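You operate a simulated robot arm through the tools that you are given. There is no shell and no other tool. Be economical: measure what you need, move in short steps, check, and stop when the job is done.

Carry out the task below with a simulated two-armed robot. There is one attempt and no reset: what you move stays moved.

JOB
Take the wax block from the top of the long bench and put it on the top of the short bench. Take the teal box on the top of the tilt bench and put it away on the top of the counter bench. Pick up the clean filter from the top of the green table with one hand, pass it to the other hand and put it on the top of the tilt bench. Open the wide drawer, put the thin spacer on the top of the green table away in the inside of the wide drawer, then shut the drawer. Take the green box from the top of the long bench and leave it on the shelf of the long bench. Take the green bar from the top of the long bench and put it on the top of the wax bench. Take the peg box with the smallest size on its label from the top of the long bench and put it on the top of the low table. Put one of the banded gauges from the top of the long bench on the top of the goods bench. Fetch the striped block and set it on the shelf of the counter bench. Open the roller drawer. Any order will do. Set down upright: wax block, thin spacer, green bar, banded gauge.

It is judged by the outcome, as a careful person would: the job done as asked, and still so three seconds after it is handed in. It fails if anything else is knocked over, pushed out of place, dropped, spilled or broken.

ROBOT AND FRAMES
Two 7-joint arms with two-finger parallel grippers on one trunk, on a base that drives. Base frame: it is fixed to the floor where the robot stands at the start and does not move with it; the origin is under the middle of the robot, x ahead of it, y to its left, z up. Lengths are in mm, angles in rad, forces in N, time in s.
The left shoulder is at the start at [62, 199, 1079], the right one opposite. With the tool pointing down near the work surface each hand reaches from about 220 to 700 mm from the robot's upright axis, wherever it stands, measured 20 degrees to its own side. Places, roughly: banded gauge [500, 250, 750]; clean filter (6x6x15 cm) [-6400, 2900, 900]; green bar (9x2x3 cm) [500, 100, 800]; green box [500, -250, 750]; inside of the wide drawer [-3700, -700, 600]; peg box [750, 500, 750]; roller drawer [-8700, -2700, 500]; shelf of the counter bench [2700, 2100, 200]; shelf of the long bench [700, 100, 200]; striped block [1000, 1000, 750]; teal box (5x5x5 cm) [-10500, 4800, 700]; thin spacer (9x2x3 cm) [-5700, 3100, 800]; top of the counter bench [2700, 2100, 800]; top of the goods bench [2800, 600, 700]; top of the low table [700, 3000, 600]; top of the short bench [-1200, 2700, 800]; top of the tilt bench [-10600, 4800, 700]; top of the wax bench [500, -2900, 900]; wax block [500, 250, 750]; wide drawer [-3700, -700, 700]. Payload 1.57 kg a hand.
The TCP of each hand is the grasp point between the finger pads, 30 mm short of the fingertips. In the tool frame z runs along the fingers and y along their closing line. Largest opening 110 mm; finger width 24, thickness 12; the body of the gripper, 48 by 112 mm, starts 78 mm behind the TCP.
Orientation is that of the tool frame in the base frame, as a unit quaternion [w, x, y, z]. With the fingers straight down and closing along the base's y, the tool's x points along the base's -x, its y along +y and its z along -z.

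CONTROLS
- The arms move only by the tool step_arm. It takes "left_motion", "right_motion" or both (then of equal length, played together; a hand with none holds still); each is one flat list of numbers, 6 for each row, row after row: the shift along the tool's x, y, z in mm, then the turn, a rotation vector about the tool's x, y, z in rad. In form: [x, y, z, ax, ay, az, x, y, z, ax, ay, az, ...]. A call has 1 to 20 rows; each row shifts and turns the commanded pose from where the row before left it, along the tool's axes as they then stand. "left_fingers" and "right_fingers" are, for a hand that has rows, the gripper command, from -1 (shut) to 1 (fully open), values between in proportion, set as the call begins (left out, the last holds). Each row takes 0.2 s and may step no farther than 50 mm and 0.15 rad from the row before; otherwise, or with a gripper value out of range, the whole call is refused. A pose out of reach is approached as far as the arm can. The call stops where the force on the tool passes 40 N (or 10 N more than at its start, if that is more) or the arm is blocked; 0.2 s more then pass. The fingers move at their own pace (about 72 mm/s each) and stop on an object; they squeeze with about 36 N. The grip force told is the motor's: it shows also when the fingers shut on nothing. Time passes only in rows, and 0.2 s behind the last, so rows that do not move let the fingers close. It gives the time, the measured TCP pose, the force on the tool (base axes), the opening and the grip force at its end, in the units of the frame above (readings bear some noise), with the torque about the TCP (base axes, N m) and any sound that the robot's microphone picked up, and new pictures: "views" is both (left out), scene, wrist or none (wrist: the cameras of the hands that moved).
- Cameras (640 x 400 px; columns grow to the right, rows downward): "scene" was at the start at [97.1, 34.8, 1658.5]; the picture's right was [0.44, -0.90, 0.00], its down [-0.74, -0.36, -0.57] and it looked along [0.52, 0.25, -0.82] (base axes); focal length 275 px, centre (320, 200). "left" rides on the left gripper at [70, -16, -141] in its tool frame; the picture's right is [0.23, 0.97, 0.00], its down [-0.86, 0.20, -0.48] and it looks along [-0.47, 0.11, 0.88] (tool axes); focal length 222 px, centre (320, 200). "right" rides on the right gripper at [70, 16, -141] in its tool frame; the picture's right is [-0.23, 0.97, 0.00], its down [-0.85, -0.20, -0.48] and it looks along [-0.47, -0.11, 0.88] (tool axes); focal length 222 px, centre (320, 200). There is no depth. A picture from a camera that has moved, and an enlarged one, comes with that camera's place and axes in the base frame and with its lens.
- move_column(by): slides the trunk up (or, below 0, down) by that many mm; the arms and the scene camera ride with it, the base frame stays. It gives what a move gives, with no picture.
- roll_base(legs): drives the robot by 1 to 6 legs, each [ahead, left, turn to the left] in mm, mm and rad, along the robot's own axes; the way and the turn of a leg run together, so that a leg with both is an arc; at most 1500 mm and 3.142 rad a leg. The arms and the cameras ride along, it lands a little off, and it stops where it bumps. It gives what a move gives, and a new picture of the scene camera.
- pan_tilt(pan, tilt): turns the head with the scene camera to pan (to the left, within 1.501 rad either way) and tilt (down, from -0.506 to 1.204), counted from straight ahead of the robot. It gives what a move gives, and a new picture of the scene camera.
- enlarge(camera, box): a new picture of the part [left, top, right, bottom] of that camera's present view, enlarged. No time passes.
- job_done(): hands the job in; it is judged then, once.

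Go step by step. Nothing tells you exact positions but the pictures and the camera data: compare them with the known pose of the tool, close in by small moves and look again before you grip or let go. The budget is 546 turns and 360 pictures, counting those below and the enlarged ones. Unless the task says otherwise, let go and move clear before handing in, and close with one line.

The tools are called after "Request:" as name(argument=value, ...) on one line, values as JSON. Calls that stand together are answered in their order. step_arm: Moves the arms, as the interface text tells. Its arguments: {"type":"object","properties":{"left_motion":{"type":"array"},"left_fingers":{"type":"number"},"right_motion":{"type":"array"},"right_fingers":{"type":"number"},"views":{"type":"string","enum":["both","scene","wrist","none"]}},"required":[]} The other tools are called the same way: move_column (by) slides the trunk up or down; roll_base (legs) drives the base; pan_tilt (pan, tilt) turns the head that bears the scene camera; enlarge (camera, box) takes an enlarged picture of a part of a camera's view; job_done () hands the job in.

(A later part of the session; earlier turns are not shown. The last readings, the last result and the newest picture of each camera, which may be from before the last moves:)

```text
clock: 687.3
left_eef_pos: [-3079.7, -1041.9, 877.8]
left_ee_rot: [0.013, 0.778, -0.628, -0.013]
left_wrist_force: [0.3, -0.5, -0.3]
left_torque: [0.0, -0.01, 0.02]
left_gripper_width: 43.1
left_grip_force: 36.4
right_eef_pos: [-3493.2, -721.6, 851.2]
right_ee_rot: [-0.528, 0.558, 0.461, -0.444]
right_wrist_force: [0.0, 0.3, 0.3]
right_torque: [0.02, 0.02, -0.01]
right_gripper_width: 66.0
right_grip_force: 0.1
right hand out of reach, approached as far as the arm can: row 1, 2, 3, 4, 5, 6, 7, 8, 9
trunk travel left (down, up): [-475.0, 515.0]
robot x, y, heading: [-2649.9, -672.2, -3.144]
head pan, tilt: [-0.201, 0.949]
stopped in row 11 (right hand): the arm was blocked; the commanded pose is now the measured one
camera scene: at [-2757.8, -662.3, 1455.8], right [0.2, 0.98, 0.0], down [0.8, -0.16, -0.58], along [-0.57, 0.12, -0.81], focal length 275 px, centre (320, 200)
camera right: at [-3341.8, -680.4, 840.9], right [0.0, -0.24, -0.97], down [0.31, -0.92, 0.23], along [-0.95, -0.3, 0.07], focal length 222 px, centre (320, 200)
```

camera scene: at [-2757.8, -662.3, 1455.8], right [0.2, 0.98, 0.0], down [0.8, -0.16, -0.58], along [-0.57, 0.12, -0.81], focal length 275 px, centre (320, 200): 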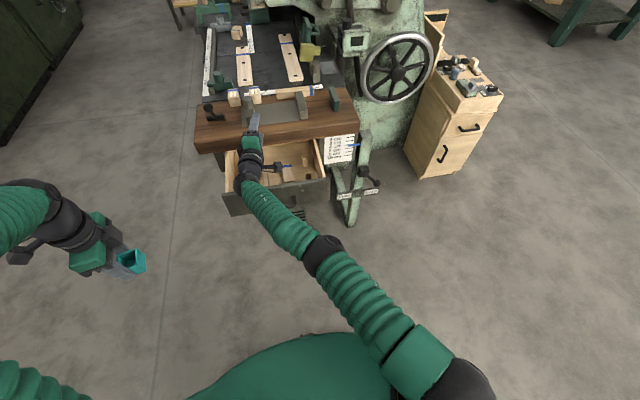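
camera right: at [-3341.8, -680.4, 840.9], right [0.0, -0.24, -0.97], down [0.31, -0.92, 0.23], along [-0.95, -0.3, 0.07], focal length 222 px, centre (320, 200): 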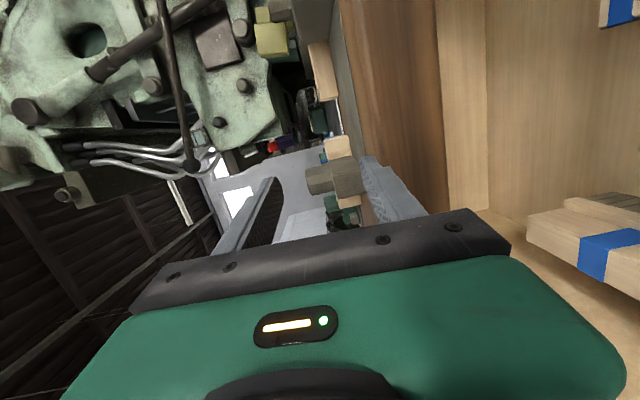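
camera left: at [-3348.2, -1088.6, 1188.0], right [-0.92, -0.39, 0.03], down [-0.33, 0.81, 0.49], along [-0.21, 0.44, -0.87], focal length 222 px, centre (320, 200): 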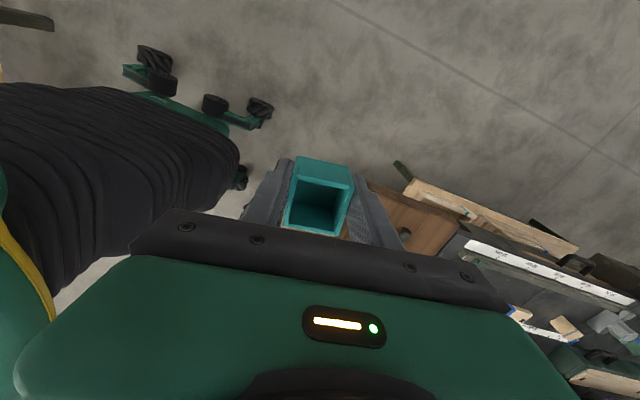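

The arm overshot forward over the wooden top; nothing seems touched. I raise slightly and draw the hand straight back.

Request:
step_arm(right_motion=[0, -15, -10, 0, 0, 0, 0, -10, -30, 0, 0, 0, 0, 0, -40, 0, 0, 0, 0, 0, -40, 0, 0, 0, 0, 0, -40, 0, 0, 0], views="both")

```text
clock: 688.5
left_eef_pos: [-3076.3, -1041.0, 882.6]
left_ee_rot: [0.014, 0.778, -0.628, -0.013]
left_wrist_force: [0.8, 0.2, -1.4]
left_torque: [0.0, -0.02, 0.03]
left_gripper_width: 43.3
left_grip_force: 35.5
right_eef_pos: [-3477.7, -695.7, 865.6]
right_ee_rot: [-0.561, 0.594, 0.418, -0.397]
right_wrist_force: [0.1, 0.3, 0.1]
right_torque: [0.02, -0.01, 0.03]
right_gripper_width: 66.2
right_grip_force: 0.0
right hand out of reach, approached as far as the arm can: row 1, 2, 3, 4, 5
trunk travel left (down, up): [-475.0, 515.0]
robot x, y, heading: [-2652.4, -671.5, -3.141]
head pan, tilt: [-0.201, 0.949]
stopped in row 5 (right hand): the arm was blocked; the commanded pose is now the measured one
camera scene: at [-2757.0, -662.5, 1460.3], right [0.2, 0.98, 0.0], down [0.8, -0.16, -0.58], along [-0.57, 0.12, -0.81], focal length 275 px, centre (320, 200)
camera right: at [-3319.8, -679.7, 855.7], right [-0.03, -0.23, -0.97], down [0.15, -0.96, 0.23], along [-0.99, -0.14, 0.06], focal length 222 px, centre (320, 200)
```

scene: 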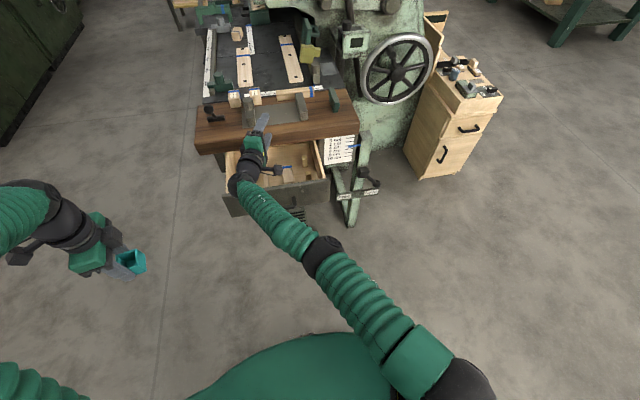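
right: 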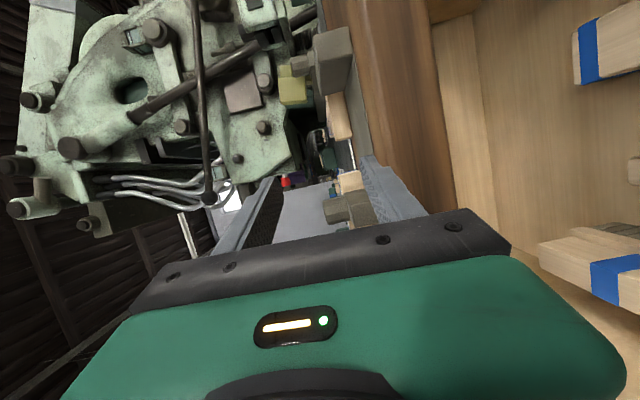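

Request:
move_column(by=150)

Request:
step_arm(right_motion=[0, 0, -10, -0.143, 0, 0, 0, 0, -10, -0.143, 0, 0, 0, 0, -10, -0.143, 0, 0, 0, 0, 0, -0.143, 0, 0, 0, 0, 0, -0.143, 0, 0, 0, 0, 0, -0.143, 0, 0, 0, 0, 0, -0.143, 0, 0, 0, 0, 0, -0.143, 0, 0, 0, 0, 0, -0.143, 0, 0, 0, 0, 0, -0.143, 0, 0, 0, 0, 0, -0.143, 0, 0], views="scene")

```text
clock: 690.3
left_eef_pos: [-3076.5, -1042.4, 1031.4]
left_ee_rot: [0.013, 0.777, -0.629, -0.013]
left_wrist_force: [-0.6, -0.1, 0.7]
left_torque: [0.0, -0.01, 0.02]
left_gripper_width: 43.2
left_grip_force: 35.7
right_eef_pos: [-3477.6, -698.3, 1016.7]
right_ee_rot: [-0.563, 0.593, 0.416, -0.397]
right_wrist_force: [0.3, -0.3, 0.2]
right_torque: [-0.01, 0.0, -0.02]
right_gripper_width: 65.8
right_grip_force: 0.0
trunk travel left (down, up): [-625.0, 365.0]
robot x, y, heading: [-2653.0, -674.4, -3.139]
head pan, tilt: [-0.201, 0.949]
```

```text
clock: 692.7
left_eef_pos: [-3076.7, -1039.7, 1029.8]
left_ee_rot: [0.015, 0.777, -0.629, -0.012]
left_wrist_force: [-0.8, -0.5, -0.6]
left_torque: [-0.01, -0.02, 0.01]
left_gripper_width: 43.3
left_grip_force: 36.4
right_eef_pos: [-3293.1, -639.1, 999.2]
right_ee_rot: [0.024, 0.815, 0.579, 0.015]
right_wrist_force: [0.3, 0.5, -0.2]
right_torque: [0.01, 0.03, -0.02]
right_gripper_width: 66.2
right_grip_force: 0.1
right hand out of reach, approached as far as the arm can: row 1, 4, 5, 6, 7, 8, 9, 10, 11
trunk travel left (down, up): [-625.0, 365.0]
robot x, y, heading: [-2654.2, -672.5, -3.141]
head pan, tilt: [-0.201, 0.949]
camera scene: at [-2757.6, -661.1, 1608.9], right [0.2, 0.98, 0.0], down [0.8, -0.16, -0.58], along [-0.57, 0.12, -0.81], focal length 275 px, centre (320, 200)
```

scene: 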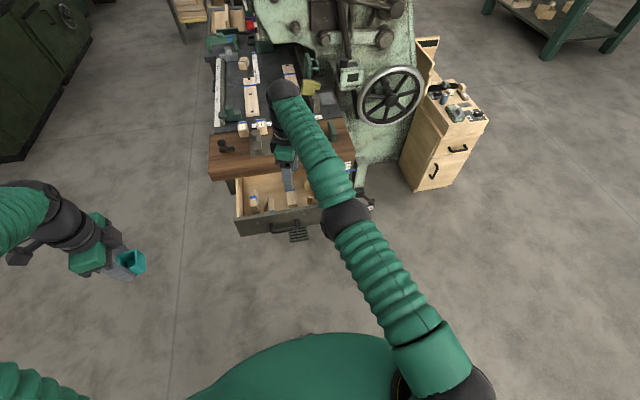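

Request:
step_arm(right_motion=[0, 0, 0, 0.056, 0, 0, 0, 0, 0, 0, 0, -0.112, 0, 0, 0, 0, 0, -0.112, 0, 0, 0, 0, 0, -0.112, 22, 33, 0, 0, 0, 0, 22, 33, 0, 0, 0, 0, 22, 33, 0, 0, 0, 0], views="none")

Request:
move_column(by=-249)

Request:
step_arm(right_motion=[0, 0, 0, 0.143, 0, 0, 0, 0, 0, 0.143, 0, 0, 0, 0, 0, 0.143, 0, 0, 0, 0, 0, 0.143, 0, 0], views="none")

```text
clock: 694.3
left_eef_pos: [-3070.6, -1040.2, 1034.0]
left_ee_rot: [0.016, 0.778, -0.627, -0.015]
left_wrist_force: [0.3, 0.8, -0.4]
left_torque: [0.01, 0.03, 0.01]
left_gripper_width: 42.8
left_grip_force: 36.4
right_eef_pos: [-3235.1, -589.8, 1008.4]
right_ee_rot: [-0.007, 0.706, 0.708, -0.012]
right_wrist_force: [5.7, 2.1, -7.2]
right_torque: [-0.13, 0.53, 0.02]
right_gripper_width: 65.6
right_grip_force: 0.0
right hand out of reach, approached as far as the arm can: row 1, 5, 6
trunk travel left (down, up): [-625.0, 365.0]
robot x, y, heading: [-2648.2, -676.0, -3.14]
head pan, tilt: [-0.201, 0.949]
```

```text
clock: 696.9
left_eef_pos: [-3077.9, -1041.2, 783.1]
left_ee_rot: [0.014, 0.777, -0.629, -0.013]
left_wrist_force: [0.0, -0.2, -0.8]
left_torque: [-0.03, 0.0, -0.03]
left_gripper_width: 43.3
left_grip_force: 36.3
right_eef_pos: [-3235.4, -589.0, 752.1]
right_ee_rot: [-0.001, 0.707, 0.708, -0.003]
right_wrist_force: [-0.3, 0.6, -0.1]
right_torque: [-0.02, -0.04, -0.01]
right_gripper_width: 65.9
right_grip_force: 0.0
trunk travel left (down, up): [-376.0, 614.0]
robot x, y, heading: [-2652.2, -675.6, -3.136]
head pan, tilt: [-0.201, 0.949]
```

```text
clock: 697.9
left_eef_pos: [-3077.3, -1040.9, 782.5]
left_ee_rot: [0.014, 0.778, -0.628, -0.014]
left_wrist_force: [0.0, 0.5, -0.7]
left_torque: [-0.01, 0.0, 0.04]
left_gripper_width: 43.2
left_grip_force: 35.8
right_eef_pos: [-3233.4, -589.1, 752.8]
right_ee_rot: [-0.2, 0.677, 0.678, -0.203]
right_wrist_force: [0.4, -1.0, 0.7]
right_torque: [0.01, -0.02, -0.03]
right_gripper_width: 66.2
right_grip_force: 0.1
trunk travel left (down, up): [-376.0, 614.0]
robot x, y, heading: [-2650.4, -677.4, -3.137]
head pan, tilt: [-0.201, 0.949]
```

Request:
step_arm(right_motion=[0, 0, 0, 0.143, 0, 0, 0, 0, 0, 0.143, 0, 0, 0, 0, 0, 0.143, 0, 0, 0, 0, 0, 0.143, 0, 0, 0, 0, 0, 0.143, 0, 0, 0, 0, 0, 0.143, 0, 0, 0, 0, 0, 0.14, 0, 0], views="both")

```text
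clock: 698.5
left_eef_pos: [-3077.4, -1036.7, 784.5]
left_ee_rot: [0.016, 0.777, -0.629, -0.012]
left_wrist_force: [-0.6, 0.6, 0.0]
left_torque: [-0.03, 0.01, 0.02]
left_gripper_width: 43.3
left_grip_force: 35.7
right_eef_pos: [-3253.9, -428.2, 817.2]
right_ee_rot: [-0.319, 0.741, 0.494, -0.323]
right_wrist_force: [-1.1, 0.3, -1.1]
right_torque: [-0.02, -0.01, 0.03]
right_gripper_width: 65.8
right_grip_force: 0.0
trunk travel left (down, up): [-376.0, 614.0]
robot x, y, heading: [-2649.4, -676.0, -3.141]
head pan, tilt: [-0.201, 0.949]
stopped in row 3 (right hand): the arm was blocked; the commanded pose is now the measured one
camera scene: at [-2755.5, -656.5, 1359.9], right [0.2, 0.98, 0.0], down [0.8, -0.16, -0.58], along [-0.57, 0.11, -0.81], focal length 275 px, centre (320, 200)
camera right: at [-3111.9, -389.9, 876.0], right [0.44, -0.51, -0.73], down [0.02, -0.82, 0.58], along [-0.9, -0.27, -0.35], focal length 222 px, centre (320, 200)
```

scene: 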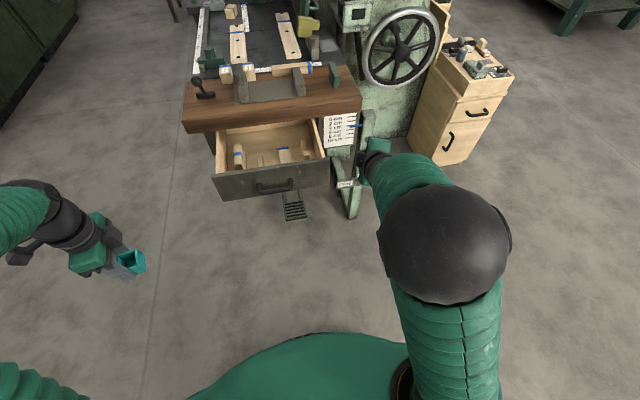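
right: 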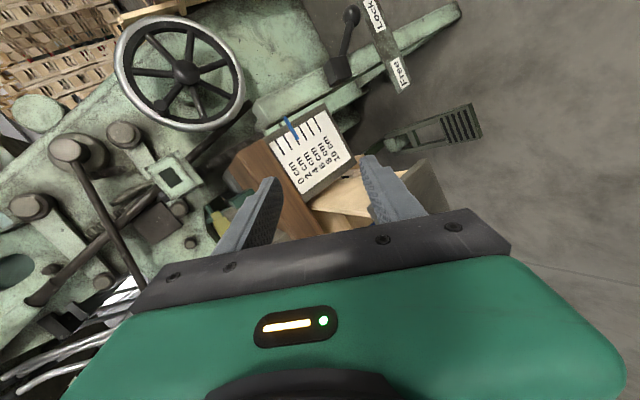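

The arm swung awkwardly again. I bring it back to a straight-down pose to retry with the posture that worked before.

Request:
step_arm(right_motion=[0, 0, 0, -0.1356, 0.0007, -0.0522, 0, 0, 0, -0.1356, 0.0007, -0.0522, 0, 0, 0, -0.1356, 0.0007, -0.0522, 0, 0, 0, -0.1356, 0.0007, -0.0522, 0, 0, 0, -0.1356, 0.0007, -0.0522, 0, 0, 0, -0.1356, 0.0007, -0.0522, 0, 0, 0, -0.1356, 0.0007, -0.0522], views="scene")

Request:
enlarge(camera="scene", box=[170, 60, 400, 220])

```text
clock: 700.1
left_eef_pos: [-3077.4, -1039.6, 782.9]
left_ee_rot: [0.014, 0.778, -0.628, -0.012]
left_wrist_force: [0.0, 0.5, 0.2]
left_torque: [0.02, -0.04, -0.04]
left_gripper_width: 43.2
left_grip_force: 36.0
right_eef_pos: [-3256.4, -438.1, 814.9]
right_ee_rot: [0.002, 0.7, 0.714, 0.004]
right_wrist_force: [-0.4, 0.0, -0.2]
right_torque: [-0.01, 0.0, 0.0]
right_gripper_width: 65.9
right_grip_force: 0.0
trunk travel left (down, up): [-376.0, 614.0]
robot x, y, heading: [-2651.0, -673.9, -3.14]
head pan, tilt: [-0.201, 0.949]
camera scene: at [-2758.3, -661.3, 1359.8], right [0.2, 0.98, 0.0], down [0.8, -0.16, -0.58], along [-0.57, 0.12, -0.82], focal length 275 px, centre (320, 200)
```

scene: 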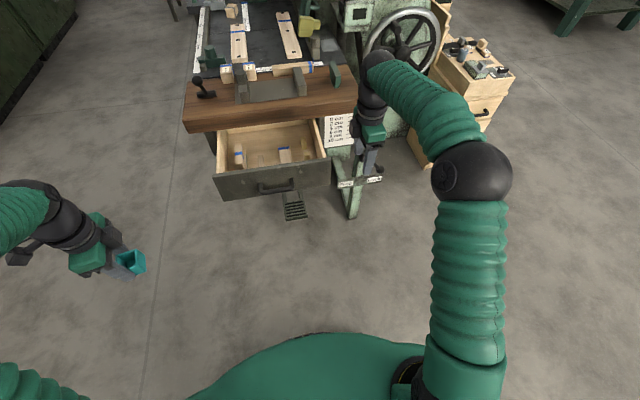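

```text
2.50 times, centred on (285, 140) of scene
camera zoom: at [-2758.3, -661.3, 1359.8], right [0.2, 0.98, 0.0], down [0.8, -0.16, -0.58], along [-0.57, 0.12, -0.82], focal length 688 px, centre (408, 350)
```

zoom: 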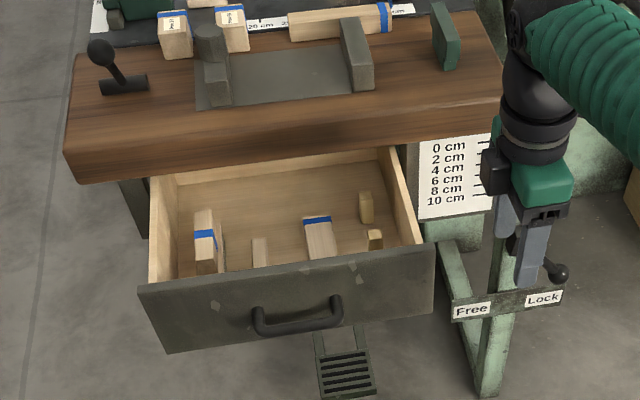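

Request:
step_arm(right_motion=[-37, 16.5, 13.7, 0, 0, 0, -37, 16.5, 13.7, 0, 0, 0, -37, 16.5, 13.7, 0, 0, 0, -37, 16.5, 13.7, 0, 0, 0, 0, 0, 0, 0.143, 0, 0, 0, 0, 0, 0.143, 0, 0, 0, 0, 0, 0.143, 0, 0, 0, 0, 0, 0.143, 0, 0], views="scene")

Request:
step_arm(right_motion=[0, 0, 0, 0.1, 0, 0, 0, 0, 0, 0.1, 0, 0, 0, 0, 0, 0.1, 0, 0], views="none")

```text
clock: 701.9
left_eef_pos: [-3076.5, -1041.4, 782.5]
left_ee_rot: [0.014, 0.778, -0.627, -0.014]
left_wrist_force: [0.3, -0.1, -0.8]
left_torque: [0.01, -0.01, -0.04]
left_gripper_width: 43.2
left_grip_force: 36.0
right_eef_pos: [-3185.9, -588.2, 760.6]
right_ee_rot: [-0.198, 0.672, 0.685, -0.199]
right_wrist_force: [-0.4, 0.7, 0.1]
right_torque: [-0.02, -0.04, 0.02]
right_gripper_width: 66.0
right_grip_force: 0.1
trunk travel left (down, up): [-376.0, 614.0]
robot x, y, heading: [-2654.2, -673.9, -3.139]
head pan, tilt: [-0.201, 0.949]
camera scene: at [-2755.4, -662.7, 1360.1], right [0.2, 0.98, 0.0], down [0.8, -0.16, -0.58], along [-0.57, 0.12, -0.81], focal length 275 px, centre (320, 200)
```

scene: 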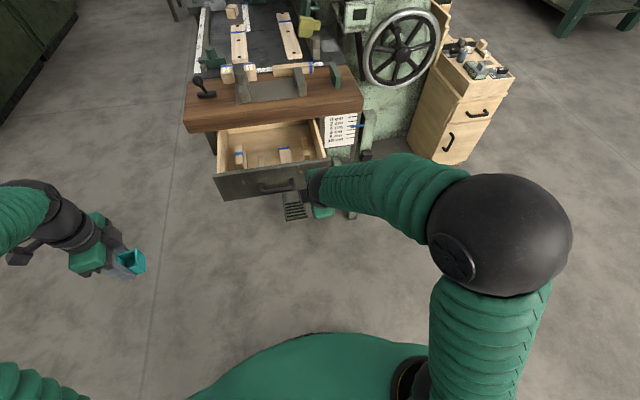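

```text
clock: 702.5
left_eef_pos: [-3076.2, -1038.7, 784.5]
left_ee_rot: [0.016, 0.778, -0.628, -0.012]
left_wrist_force: [-0.3, -0.9, -0.6]
left_torque: [0.02, 0.04, -0.02]
left_gripper_width: 43.3
left_grip_force: 36.1
right_eef_pos: [-3193.3, -429.4, 763.5]
right_ee_rot: [-0.266, 0.766, 0.536, -0.233]
right_wrist_force: [-0.1, 1.0, 0.1]
right_torque: [-0.04, -0.03, 0.05]
right_gripper_width: 65.9
right_grip_force: 0.1
right hand out of reach, approached as far as the arm can: row 2
trunk travel left (down, up): [-376.0, 614.0]
robot x, y, heading: [-2647.9, -674.3, -3.136]
head pan, tilt: [-0.201, 0.949]
stopped in row 3 (right hand): the arm was blocked; the commanded pose is now the measured one
```

That wrist route hits a limit. I return to the neutral hand yaw and will push the drawer shut with closed fingers pitched forward instead.

Request:
step_arm(right_motion=[0, 0, 0, -0.0578, 0.0505, 0.1164, 0, 0, 0, -0.0578, 0.0505, 0.1164, 0, 0, 0, -0.0578, 0.0505, 0.1164, 0, 0, 0, -0.0578, 0.0505, 0.1164, 0, 0, 0, -0.0578, 0.0505, 0.1164, 0, 0, 0, -0.0578, 0.0505, 0.1164, 0, 0, 0, -0.0578, 0.0505, 0.1164, 0, 0, 0, -0.0578, 0.0505, 0.1164, 0, 0, 0, -0.0578, 0.0505, 0.1164, 0, 0, 0, -0.0578, 0.0505, 0.1164], right_fingers=-1, views="scene")

```text
clock: 704.8
left_eef_pos: [-3077.0, -1040.8, 783.7]
left_ee_rot: [0.015, 0.778, -0.628, -0.013]
left_wrist_force: [0.2, 0.4, 0.2]
left_torque: [-0.02, -0.06, -0.01]
left_gripper_width: 43.4
left_grip_force: 36.1
right_eef_pos: [-3194.3, -436.3, 764.3]
right_ee_rot: [-0.001, 1.0, 0.004, 0.0]
right_wrist_force: [-0.2, 0.7, 0.4]
right_torque: [0.04, -0.01, 0.03]
right_gripper_width: 0.0
right_grip_force: 21.6
trunk travel left (down, up): [-376.0, 614.0]
robot x, y, heading: [-2652.0, -673.7, -3.141]
head pan, tilt: [-0.201, 0.949]
camera scene: at [-2756.8, -661.4, 1359.9], right [0.2, 0.98, 0.0], down [0.8, -0.16, -0.58], along [-0.57, 0.12, -0.81], focal length 275 px, centre (320, 200)
```

scene: 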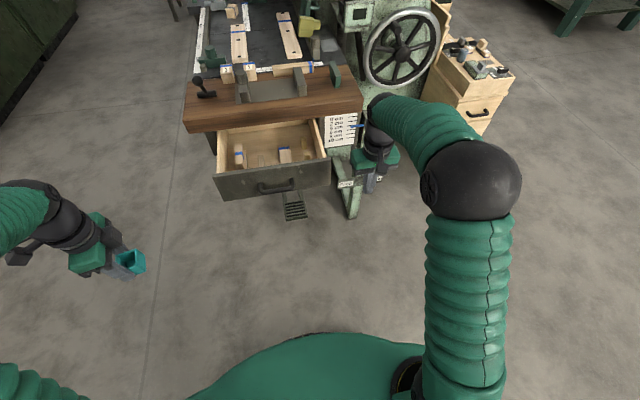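

Request:
step_arm(right_motion=[0, 0, 0, 0, -0.131, 0, 0, 0, 0, 0, -0.131, 0, 0, 0, 0, 0, -0.131, 0, 0, 0, 0, 0, -0.131, 0, 0, 0, 0, 0, -0.131, 0, 0, 0, 0, 0, -0.131, 0, 0, 0, 0, 0, -0.131, 0, 0, 0, 0, 0, -0.131, 0], views="scene")

```text
clock: 706.5
left_eef_pos: [-3076.0, -1040.4, 783.3]
left_ee_rot: [0.016, 0.778, -0.628, -0.013]
left_wrist_force: [0.6, 0.1, -0.3]
left_torque: [0.02, -0.02, 0.0]
left_gripper_width: 43.1
left_grip_force: 36.4
right_eef_pos: [-3194.0, -436.6, 763.9]
right_ee_rot: [0.001, 0.865, 0.005, -0.501]
right_wrist_force: [0.1, 0.2, -0.3]
right_torque: [0.02, 0.0, 0.02]
right_gripper_width: 0.0
right_grip_force: 21.4
trunk travel left (down, up): [-376.0, 614.0]
robot x, y, heading: [-2650.5, -672.4, -3.139]
head pan, tilt: [-0.201, 0.949]
camera scene: at [-2756.0, -661.0, 1360.0], right [0.2, 0.98, 0.0], down [0.8, -0.16, -0.58], along [-0.57, 0.11, -0.81], focal length 275 px, centre (320, 200)
```

scene: 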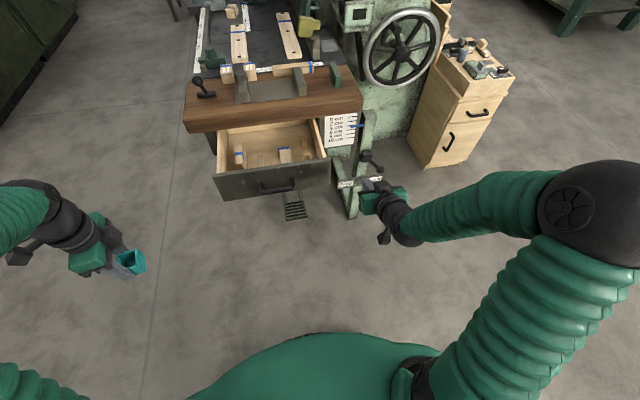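

That works (60° pitch). I centre the closed fingers in front of the drawer panel, above the handle.

Request:
step_arm(right_motion=[1.4, 42.7, 8, 0, 0, 0, 1.4, 42.7, 8, 0, 0, 0, 1.4, 42.7, 8, 0, 0, 0, 1.4, 42.7, 8, 0, 0, 0, 1.4, 42.7, 8, 0, 0, 0, 1.4, 42.7, 8, 0, 0, 0, 0, 0, 22, 0, 0, 0, 0, 0, 22, 0, 0, 0], views="both")

```text
clock: 708.4
left_eef_pos: [-3076.3, -1040.3, 783.5]
left_ee_rot: [0.015, 0.778, -0.628, -0.014]
left_wrist_force: [-1.4, 0.1, -1.1]
left_torque: [-0.05, -0.02, 0.02]
left_gripper_width: 43.0
left_grip_force: 35.8
right_eef_pos: [-3268.5, -694.3, 712.4]
right_ee_rot: [0.001, 0.866, 0.005, -0.501]
right_wrist_force: [-0.3, 0.1, 0.0]
right_torque: [0.01, 0.03, -0.04]
right_gripper_width: 0.0
right_grip_force: 21.3
trunk travel left (down, up): [-376.0, 614.0]
robot x, y, heading: [-2648.3, -676.6, -3.139]
head pan, tilt: [-0.201, 0.949]
camera scene: at [-2756.7, -662.7, 1359.9], right [0.2, 0.98, 0.0], down [0.8, -0.16, -0.58], along [-0.57, 0.12, -0.81], focal length 275 px, centre (320, 200)
camera right: at [-3111.0, -710.0, 720.7], right [-0.11, -0.98, 0.19], down [-0.01, 0.2, 0.98], along [-0.99, 0.1, -0.03], focal length 222 px, centre (320, 200)
```

scene: 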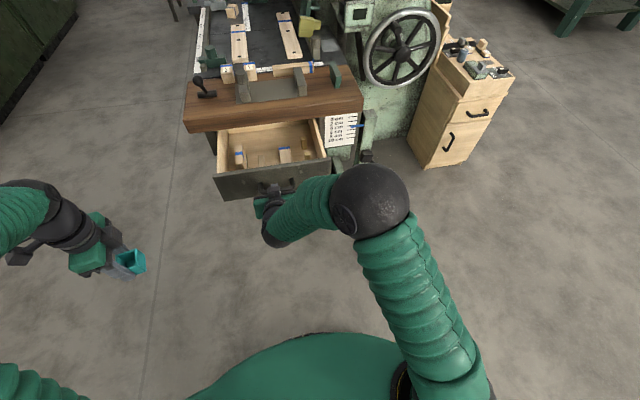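
right: 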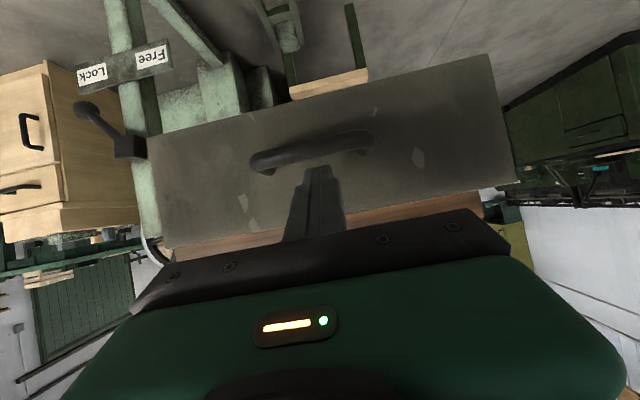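

Request:
roll_base(legs=[[200, 0, 0]])

```text
clock: 710.0
left_eef_pos: [-3276.5, -1044.5, 783.7]
left_ee_rot: [0.016, 0.781, -0.625, -0.013]
left_wrist_force: [0.1, 0.2, -0.4]
left_torque: [0.02, -0.09, -0.05]
left_gripper_width: 42.9
left_grip_force: 36.1
right_eef_pos: [-3470.1, -697.8, 712.1]
right_ee_rot: [0.001, 0.866, 0.006, -0.5]
right_wrist_force: [-0.4, -0.1, -0.7]
right_torque: [0.0, 0.0, -0.01]
right_gripper_width: 0.1
right_grip_force: 21.6
trunk travel left (down, up): [-376.0, 614.0]
robot x, y, heading: [-2851.1, -675.1, -3.134]
head pan, tilt: [-0.201, 0.949]
camera scene: at [-2959.6, -664.6, 1359.9], right [0.19, 0.98, 0.0], down [0.8, -0.16, -0.58], along [-0.57, 0.11, -0.81], focal length 275 px, centre (320, 200)
```

scene: 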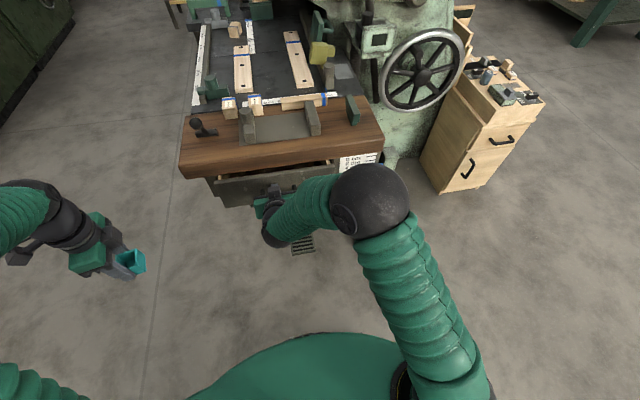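

Request:
roll_base(legs=[[44, 0, 0]])

Request:
enlarge(camera="scene", box=[170, 90, 400, 240])

```text
clock: 711.0
left_eef_pos: [-3317.6, -1043.8, 784.4]
left_ee_rot: [0.016, 0.78, -0.625, -0.013]
left_wrist_force: [0.7, 0.9, -0.6]
left_torque: [0.0, 0.02, 0.02]
left_gripper_width: 43.3
left_grip_force: 35.6
right_eef_pos: [-3508.9, -697.7, 711.6]
right_ee_rot: [0.002, 0.866, 0.006, -0.5]
right_wrist_force: [0.6, -0.2, 0.6]
right_torque: [0.01, -0.02, -0.03]
right_gripper_width: 0.0
right_grip_force: 21.5
trunk travel left (down, up): [-376.0, 614.0]
robot x, y, heading: [-2893.9, -678.3, -3.14]
head pan, tilt: [-0.201, 0.949]
stopped in leg 1: the force on the tool passed its limit at 124 N (the readings are from after the stop); the commanded pose is now the measured one
camera scene: at [-3001.2, -664.7, 1359.9], right [0.19, 0.98, 0.0], down [0.8, -0.16, -0.58], along [-0.57, 0.11, -0.81], focal length 275 px, centre (320, 200)
```

scene: 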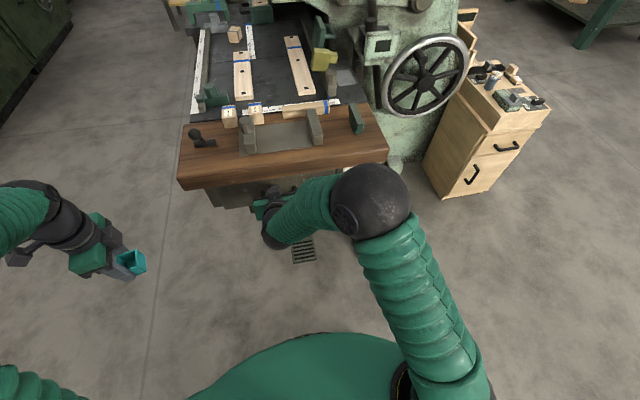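

```text
2.67 times, centred on (285, 165) of scene
camera zoom: at [-3001.2, -664.7, 1359.9], right [0.19, 0.98, 0.0], down [0.8, -0.16, -0.58], along [-0.57, 0.11, -0.81], focal length 734 px, centre (413, 293)
```

zoom: 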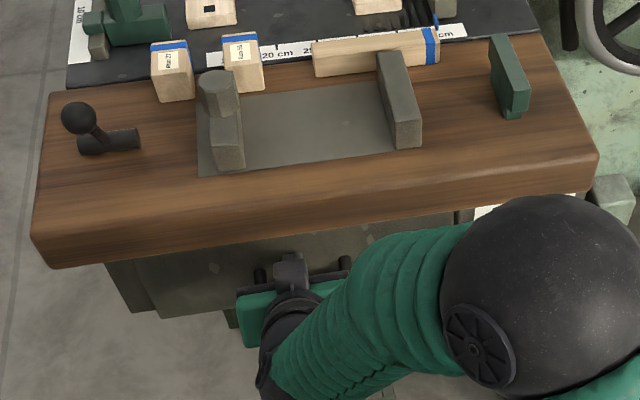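

The drawer hit its stop. I back away to check it is fully shut.

Request:
roll_base(legs=[[-220, 0, 0]])

Request:
step_arm(right_motion=[0, -40, 0, 0, 0, 0, 0, -40, 0, 0, 0, 0, 0, -40, 0, 0, 0, 0, 0, -40, 0, 0, 0, 0, 0, -40, 0, 0, 0, 0], views="scene")

Request:
enlarge(camera="scene", box=[160, 50, 400, 220])

```text
clock: 712.7
left_eef_pos: [-3094.5, -1040.8, 785.5]
left_ee_rot: [0.016, 0.779, -0.627, -0.015]
left_wrist_force: [-0.1, -0.1, -0.2]
left_torque: [-0.01, 0.06, 0.01]
left_gripper_width: 43.1
left_grip_force: 36.0
right_eef_pos: [-3284.8, -695.1, 712.3]
right_ee_rot: [0.002, 0.866, 0.006, -0.5]
right_wrist_force: [0.2, 0.2, -0.5]
right_torque: [-0.01, -0.02, -0.02]
right_gripper_width: 0.0
right_grip_force: 21.4
trunk travel left (down, up): [-376.0, 614.0]
robot x, y, heading: [-2673.0, -676.3, -3.14]
head pan, tilt: [-0.201, 0.949]
camera scene: at [-2776.1, -663.5, 1360.1], right [0.2, 0.98, 0.0], down [0.8, -0.16, -0.58], along [-0.57, 0.11, -0.81], focal length 275 px, centre (320, 200)
```

scene: 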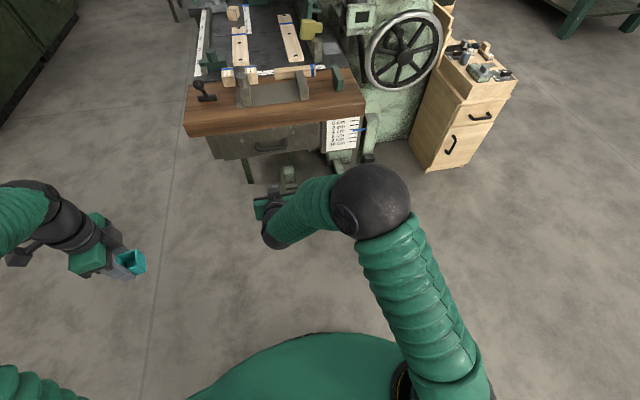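

```text
clock: 713.9
left_eef_pos: [-3094.5, -1039.7, 784.8]
left_ee_rot: [0.017, 0.779, -0.627, -0.014]
left_wrist_force: [-0.2, 0.2, 0.1]
left_torque: [-0.01, 0.0, 0.0]
left_gripper_width: 43.0
left_grip_force: 36.0
right_eef_pos: [-3284.7, -490.5, 712.4]
right_ee_rot: [0.002, 0.866, 0.005, -0.5]
right_wrist_force: [0.5, -0.5, 0.0]
right_torque: [-0.02, 0.03, 0.01]
right_gripper_width: 0.1
right_grip_force: 21.7
trunk travel left (down, up): [-376.0, 614.0]
robot x, y, heading: [-2671.3, -674.1, -3.138]
head pan, tilt: [-0.201, 0.949]
camera scene: at [-2777.4, -660.8, 1359.9], right [0.2, 0.98, 0.0], down [0.8, -0.16, -0.58], along [-0.57, 0.11, -0.81], focal length 275 px, centre (320, 200)
```

scene: 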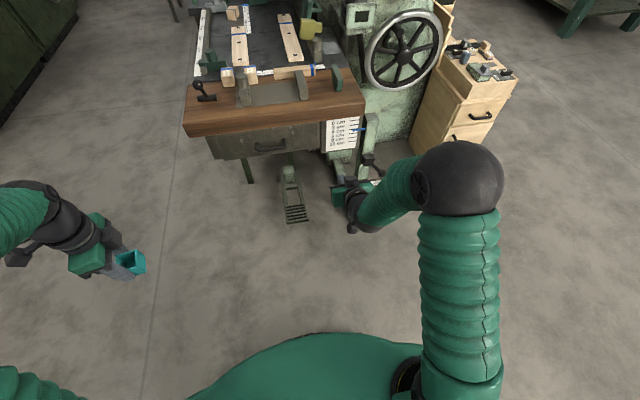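

```text
2.35 times, centred on (280, 135) of scene
camera zoom: at [-2777.4, -660.8, 1359.9], right [0.2, 0.98, 0.0], down [0.8, -0.16, -0.58], along [-0.57, 0.11, -0.81], focal length 647 px, centre (414, 353)
```

zoom: 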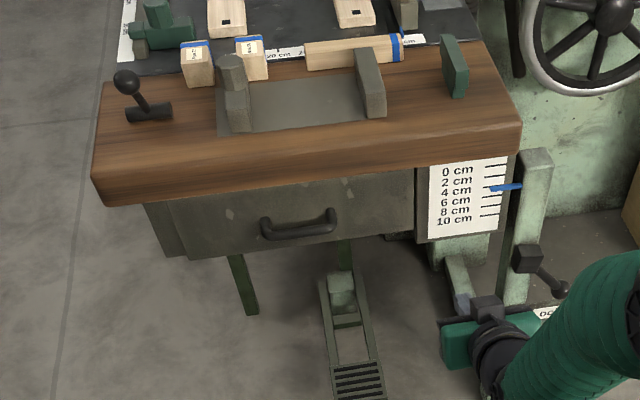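

The drawer is shut. I raise the trunk, straighten the right hand, and carry the teal box toward the counter bench.

Request:
move_column(by=300)

Request:
step_arm(right_motion=[0, 0, 0, 0, 0.131, 0, 0, 0, 0, 0, 0.131, 0, 0, 0, 0, 0, 0.131, 0, 0, 0, 0, 0, 0.131, 0, 0, 0, 0, 0, 0.131, 0, 0, 0, 0, 0, 0.131, 0, 0, 0, 0, 0, 0.131, 0, 0, 0, 0, 0, 0.131, 0], views="none")

Request:
roll_base(legs=[[130, 0, 0], [0, -1100, 0], [0, -1050, 0], [0, 0, 3.14]])

Request:
pan_tilt(pan=0, tilt=0.35)

```text
clock: 716.9
left_eef_pos: [-3093.7, -1040.1, 1086.3]
left_ee_rot: [0.016, 0.778, -0.627, -0.015]
left_wrist_force: [0.1, -0.1, -0.3]
left_torque: [0.01, -0.01, 0.0]
left_gripper_width: 43.2
left_grip_force: 35.6
right_eef_pos: [-3285.7, -491.7, 1013.9]
right_ee_rot: [0.003, 0.865, 0.005, -0.501]
right_wrist_force: [0.0, 0.3, 0.5]
right_torque: [0.0, 0.01, 0.03]
right_gripper_width: 0.0
right_grip_force: 20.8
trunk travel left (down, up): [-676.0, 314.0]
robot x, y, heading: [-2672.0, -673.4, -3.134]
head pan, tilt: [-0.201, 0.949]
```

```text
clock: 718.7
left_eef_pos: [-3095.4, -1039.2, 1085.7]
left_ee_rot: [0.016, 0.779, -0.627, -0.014]
left_wrist_force: [-0.3, 0.2, -0.1]
left_torque: [-0.03, 0.01, 0.01]
left_gripper_width: 42.9
left_grip_force: 36.4
right_eef_pos: [-3285.4, -491.2, 1012.9]
right_ee_rot: [-0.001, 1.0, 0.005, 0.001]
right_wrist_force: [-0.5, 0.2, 0.5]
right_torque: [-0.03, 0.0, 0.01]
right_gripper_width: 0.0
right_grip_force: 20.9
trunk travel left (down, up): [-676.0, 314.0]
robot x, y, heading: [-2671.5, -676.4, -3.137]
head pan, tilt: [-0.201, 0.949]
```

```text
clock: 737.6
left_eef_pos: [-2450.5, 1841.9, 1085.6]
left_ee_rot: [0.014, 0.597, 0.802, 0.017]
left_wrist_force: [0.3, 0.2, -0.2]
left_torque: [-0.04, -0.01, 0.01]
left_gripper_width: 43.0
left_grip_force: 36.2
right_eef_pos: [-2219.4, 1309.2, 1013.7]
right_ee_rot: [0.0, -0.044, 0.999, -0.001]
right_wrist_force: [-0.3, -0.3, 0.2]
right_torque: [-0.01, 0.0, 0.02]
right_gripper_width: 0.0
right_grip_force: 21.3
trunk travel left (down, up): [-676.0, 314.0]
robot x, y, heading: [-2847.1, 1445.4, 0.077]
head pan, tilt: [-0.201, 0.949]
camera scene: at [-2738.2, 1441.0, 1659.9], right [-0.12, -0.99, 0.0], down [-0.81, 0.1, -0.58], along [0.58, -0.07, -0.81], focal length 275 px, centre (320, 200)
```

scene: 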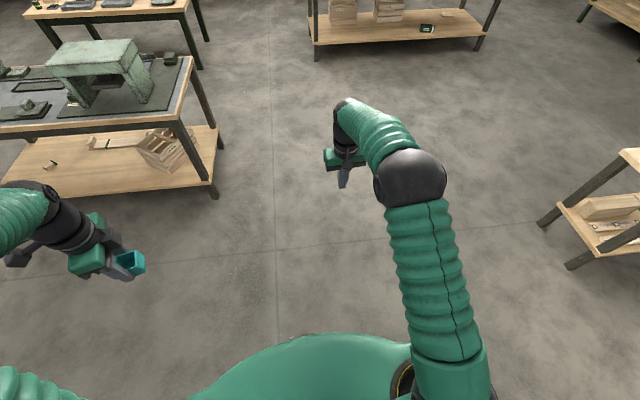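

```text
clock: 738.6
left_eef_pos: [-2453.4, 1841.5, 1086.3]
left_ee_rot: [0.014, 0.596, 0.803, 0.018]
left_wrist_force: [0.6, -0.4, 0.2]
left_torque: [-0.02, -0.02, 0.0]
left_gripper_width: 43.0
left_grip_force: 35.8
right_eef_pos: [-2220.6, 1307.9, 1015.7]
right_ee_rot: [0.001, -0.045, 0.999, -0.001]
right_wrist_force: [0.0, 0.2, 0.2]
right_torque: [0.0, 0.01, -0.03]
right_gripper_width: 0.0
right_grip_force: 21.0
trunk travel left (down, up): [-676.0, 314.0]
robot x, y, heading: [-2844.7, 1446.5, 0.076]
head pan, tilt: [0.0, 0.351]
camera scene: at [-2717.6, 1457.3, 1711.0], right [0.08, -1.0, 0.0], down [-0.35, -0.03, -0.94], along [0.94, 0.07, -0.35], focal length 275 px, centre (320, 200)
```

scene: 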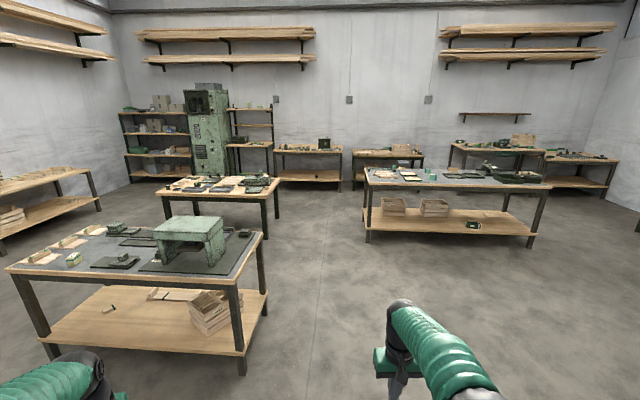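

Request:
roll_base(legs=[[1250, 0, 0], [1250, 0, -0.076], [1200, 100, 0], [900, 0, 0]])

Request:
pan_tilt(pan=0, tilt=0.5)

```text
clock: 760.8
left_eef_pos: [2150.0, 2076.1, 1086.3]
left_ee_rot: [0.015, 0.626, 0.779, 0.017]
left_wrist_force: [-0.5, -0.3, -1.2]
left_torque: [0.03, -0.02, -0.01]
left_gripper_width: 43.1
left_grip_force: 35.8
right_eef_pos: [2341.6, 1528.7, 1014.9]
right_ee_rot: [0.001, -0.006, 1.0, 0.0]
right_wrist_force: [-0.7, 0.3, 0.4]
right_torque: [0.03, -0.02, -0.01]
right_gripper_width: 0.0
right_grip_force: 20.9
trunk travel left (down, up): [-676.0, 314.0]
robot x, y, heading: [1728.1, 1709.6, 0.001]
head pan, tilt: [0.0, 0.351]
camera scene: at [1856.1, 1713.3, 1711.1], right [0.01, -1.0, 0.0], down [-0.35, 0.0, -0.94], along [0.94, 0.0, -0.35], focal length 275 px, centre (320, 200)
```

scene: 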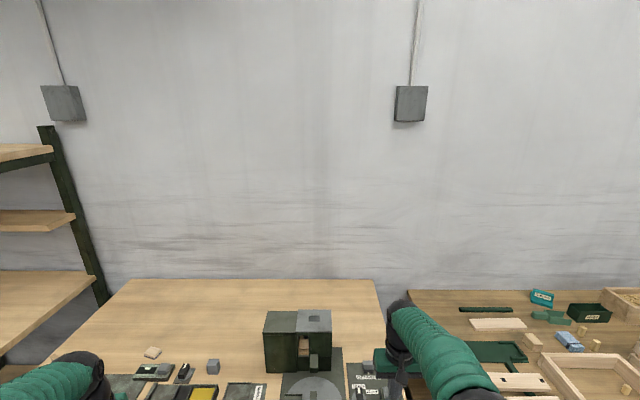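

```text
clock: 761.5
left_eef_pos: [2149.1, 2078.0, 1086.9]
left_ee_rot: [0.017, 0.626, 0.78, 0.019]
left_wrist_force: [0.1, 0.4, -0.9]
left_torque: [0.01, -0.04, 0.0]
left_gripper_width: 43.0
left_grip_force: 35.8
right_eef_pos: [2339.8, 1528.0, 1015.2]
right_ee_rot: [0.001, -0.006, 1.0, -0.001]
right_wrist_force: [-0.9, 0.2, -0.6]
right_torque: [-0.02, 0.03, -0.03]
right_gripper_width: 0.1
right_grip_force: 21.1
trunk travel left (down, up): [-676.0, 314.0]
robot x, y, heading: [1732.1, 1711.2, 0.01]
head pan, tilt: [0.0, 0.499]
camera scene: at [1855.5, 1713.4, 1697.4], right [0.01, -1.0, 0.0], down [-0.48, 0.0, -0.88], along [0.88, 0.0, -0.48], focal length 275 px, centre (320, 200)
```

scene: 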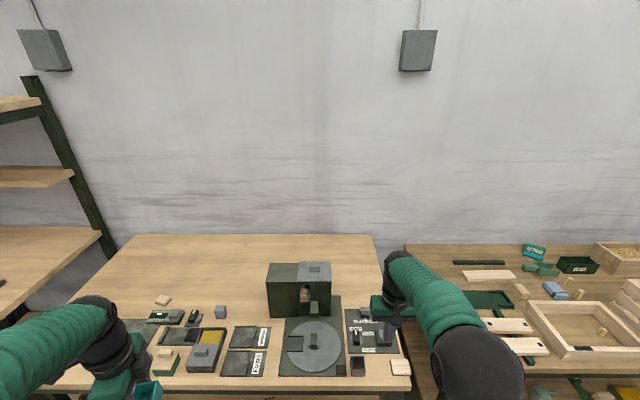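

Behind the trays there is a clear patch near (2640, 2015). I retract the right hand, then approach.

Request:
step_arm(right_motion=[43, 0, -10, 0, 0, 0, 43, 0, -10, 0, 0, 0, 43, 0, -10, 0, 0, 0, 43, 0, -10, 0, 0, 0, 43, 0, -10, 0, 0, 0, 43, 0, -10, 0, 0, 0], views="none")

Request:
roll_base(legs=[[0, 150, 0], [270, 0, 0]])

Request:
step_arm(left_motion=[-20, 40, 0, 0, 0, 0, -20, 40, 0, 0, 0, 0, -20, 40, 0, 0, 0, 0], views="both")

```text
clock: 762.9
left_eef_pos: [2146.7, 2077.4, 1088.1]
left_ee_rot: [0.015, 0.627, 0.779, 0.019]
left_wrist_force: [0.9, 0.1, -0.8]
left_torque: [-0.02, -0.05, 0.01]
left_gripper_width: 43.2
left_grip_force: 35.8
right_eef_pos: [2079.2, 1523.7, 1073.5]
right_ee_rot: [0.003, -0.006, 1.0, -0.001]
right_wrist_force: [-0.1, -1.1, 0.3]
right_torque: [-0.01, -0.02, 0.02]
right_gripper_width: 0.0
right_grip_force: 21.4
trunk travel left (down, up): [-676.0, 314.0]
robot x, y, heading: [1726.1, 1713.1, 0.007]
head pan, tilt: [0.0, 0.499]
```

```text
clock: 765.7
left_eef_pos: [2413.1, 2217.2, 1090.9]
left_ee_rot: [0.014, 0.628, 0.778, 0.021]
left_wrist_force: [0.3, -0.3, -0.1]
left_torque: [0.02, 0.04, 0.02]
left_gripper_width: 43.1
left_grip_force: 36.3
right_eef_pos: [2344.1, 1663.6, 1074.1]
right_ee_rot: [0.002, -0.004, 1.0, 0.002]
right_wrist_force: [-0.3, -0.4, 0.5]
right_torque: [0.01, 0.0, -0.02]
right_gripper_width: 0.3
right_grip_force: 21.5
trunk travel left (down, up): [-676.0, 314.0]
robot x, y, heading: [1997.7, 1863.0, 0.005]
head pan, tilt: [0.0, 0.499]
camera scene: at [2115.9, 1851.0, 1697.7], right [0.0, -1.0, -0.01], down [-0.48, 0.0, -0.88], along [0.88, 0.01, -0.48], focal length 275 px, centre (320, 200)
```

scene: 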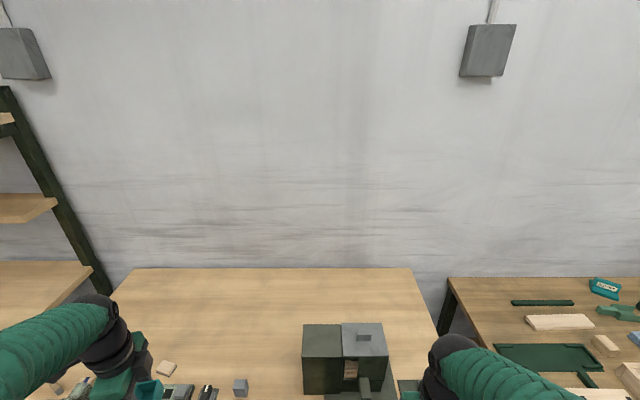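

```text
clock: 766.5
left_eef_pos: [2547.6, 2184.0, 1095.8]
left_ee_rot: [0.015, 0.628, 0.778, 0.019]
left_wrist_force: [0.1, -0.5, -0.2]
left_torque: [0.04, -0.02, -0.01]
left_gripper_width: 43.0
left_grip_force: 35.4
right_eef_pos: [2348.4, 1665.9, 1071.3]
right_ee_rot: [0.002, -0.004, 1.0, 0.001]
right_wrist_force: [0.0, -0.5, -0.2]
right_torque: [0.01, -0.01, -0.01]
right_gripper_width: 0.0
right_grip_force: 21.6
trunk travel left (down, up): [-676.0, 314.0]
robot x, y, heading: [1992.4, 1860.4, 0.002]
head pan, tilt: [0.0, 0.499]
camera scene: at [2123.1, 1856.6, 1697.2], right [0.0, -1.0, 0.0], down [-0.48, 0.0, -0.88], along [0.88, 0.0, -0.48], focal length 275 px, centre (320, 200)
camera left: at [2510.8, 2246.6, 1237.4], right [0.9, 0.43, 0.05], down [0.35, -0.8, 0.49], along [0.24, -0.42, -0.87], focal length 222 px, centre (320, 200)
```

scene: 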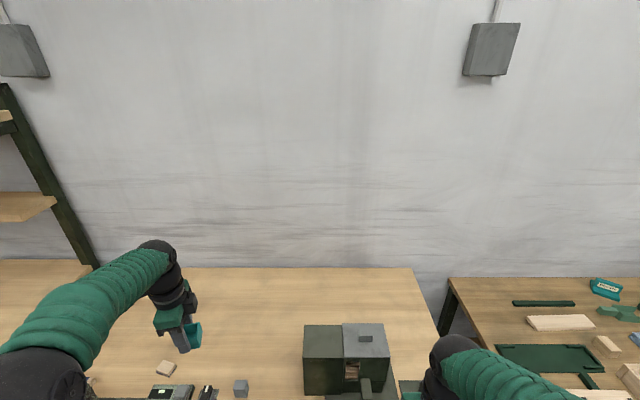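
left: 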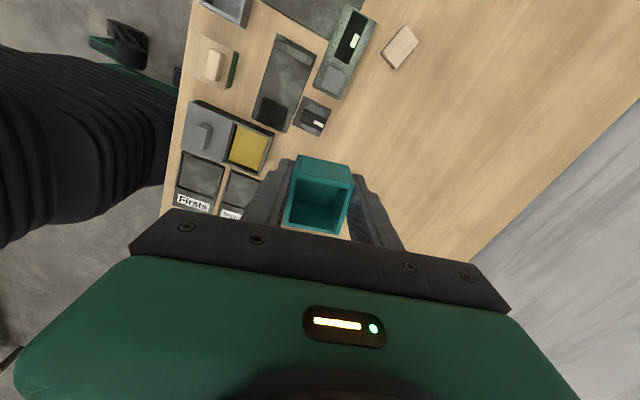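

Request:
step_arm(left_motion=[-40, 16, 5, 0.015, 0, 0, -40, 16, 5, 0.015, 0, 0, -40, 16, 5, 0, 0, 0, -40, 16, 5, 0, 0, 0, 0, 0, 40, 0, 0, 0, 0, 0, 40, 0, 0, 0], views="both")

```text
clock: 767.9
left_eef_pos: [2646.4, 2047.9, 996.2]
left_ee_rot: [0.007, 0.627, 0.779, 0.005]
left_wrist_force: [-0.1, 0.5, -0.2]
left_torque: [-0.03, -0.03, 0.04]
left_gripper_width: 43.2
left_grip_force: 36.2
right_eef_pos: [2345.7, 1673.3, 1074.4]
right_ee_rot: [0.002, -0.005, 1.0, 0.0]
right_wrist_force: [0.0, 0.7, -1.0]
right_torque: [-0.01, 0.01, 0.0]
right_gripper_width: 0.1
right_grip_force: 21.1
trunk travel left (down, up): [-676.0, 314.0]
robot x, y, heading: [1996.0, 1865.5, 0.005]
head pan, tilt: [0.0, 0.499]
camera scene: at [2121.2, 1863.8, 1697.4], right [0.0, -1.0, 0.0], down [-0.48, 0.0, -0.88], along [0.88, 0.0, -0.48], focal length 275 px, centre (320, 200)
camera left: at [2613.3, 2113.2, 1137.6], right [0.9, 0.43, 0.02], down [0.37, -0.79, 0.48], along [0.22, -0.43, -0.88], focal length 222 px, centre (320, 200)
```

scene: 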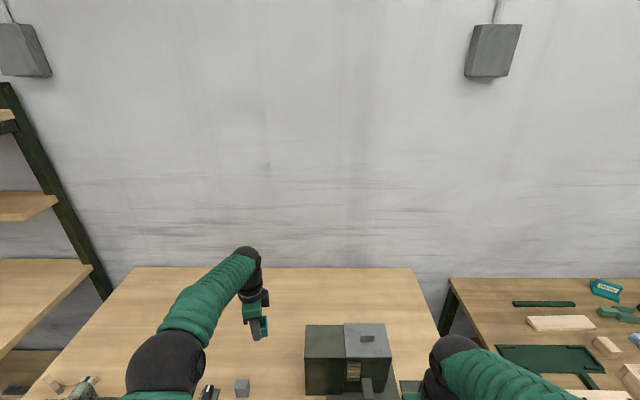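
left: 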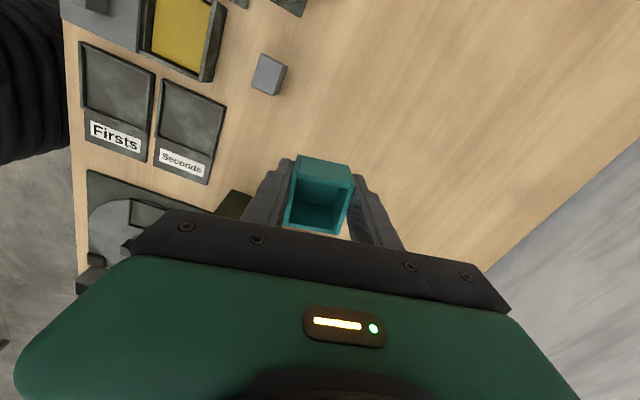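

Request:
step_arm(left_motion=[0, 0, 40, 0, 0, 0, 0, 0, 40, 0, 0, 0, 0, 0, 30, 0, 0, 0, 0, 0, 15, 0, 0, 0], views="wrist")

Request:
step_arm(left_motion=[0, 0, 8, 0, 0, 0, 0, 0, 6, 0, 0, 0, 0, 0, 5, 0, 0, 0, 0, 0, 4, 0, 0, 0], views="none")

```text
clock: 768.9
left_eef_pos: [2644.2, 2048.7, 870.3]
left_ee_rot: [0.006, 0.627, 0.779, 0.007]
left_wrist_force: [-0.7, -0.4, -0.6]
left_torque: [-0.01, 0.01, 0.03]
left_gripper_width: 43.1
left_grip_force: 36.1
right_eef_pos: [2347.3, 1671.9, 1074.4]
right_ee_rot: [0.002, -0.004, 1.0, 0.001]
right_wrist_force: [0.7, -0.3, 0.4]
right_torque: [0.01, 0.01, 0.01]
right_gripper_width: 0.3
right_grip_force: 21.0
trunk travel left (down, up): [-676.0, 314.0]
robot x, y, heading: [1995.4, 1859.5, 0.002]
head pan, tilt: [0.0, 0.499]
camera left: at [2612.7, 2113.1, 1010.8], right [0.9, 0.43, 0.02], down [0.37, -0.8, 0.48], along [0.22, -0.43, -0.88], focal length 222 px, centre (320, 200)
```

left: 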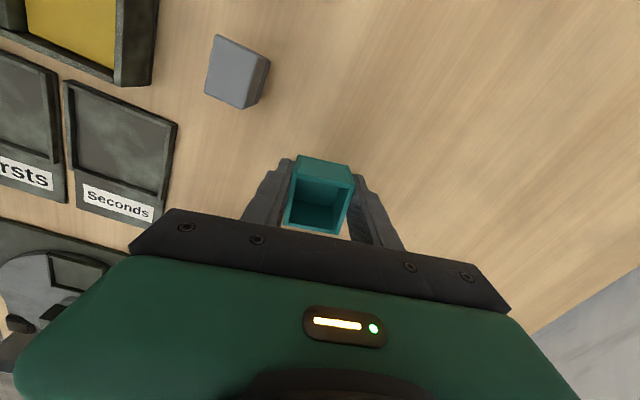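

```text
clock: 769.9
left_eef_pos: [2648.0, 2046.6, 847.3]
left_ee_rot: [0.005, 0.628, 0.778, 0.007]
left_wrist_force: [-0.7, 0.1, -0.6]
left_torque: [-0.02, 0.0, 0.01]
left_gripper_width: 43.1
left_grip_force: 36.1
right_eef_pos: [2347.0, 1670.6, 1074.4]
right_ee_rot: [0.001, -0.004, 1.0, 0.0]
right_wrist_force: [0.2, -1.1, -0.4]
right_torque: [-0.01, -0.03, 0.02]
right_gripper_width: 0.0
right_grip_force: 21.1
trunk travel left (down, up): [-676.0, 314.0]
robot x, y, heading: [1992.1, 1859.9, 0.005]
head pan, tilt: [0.0, 0.499]
```

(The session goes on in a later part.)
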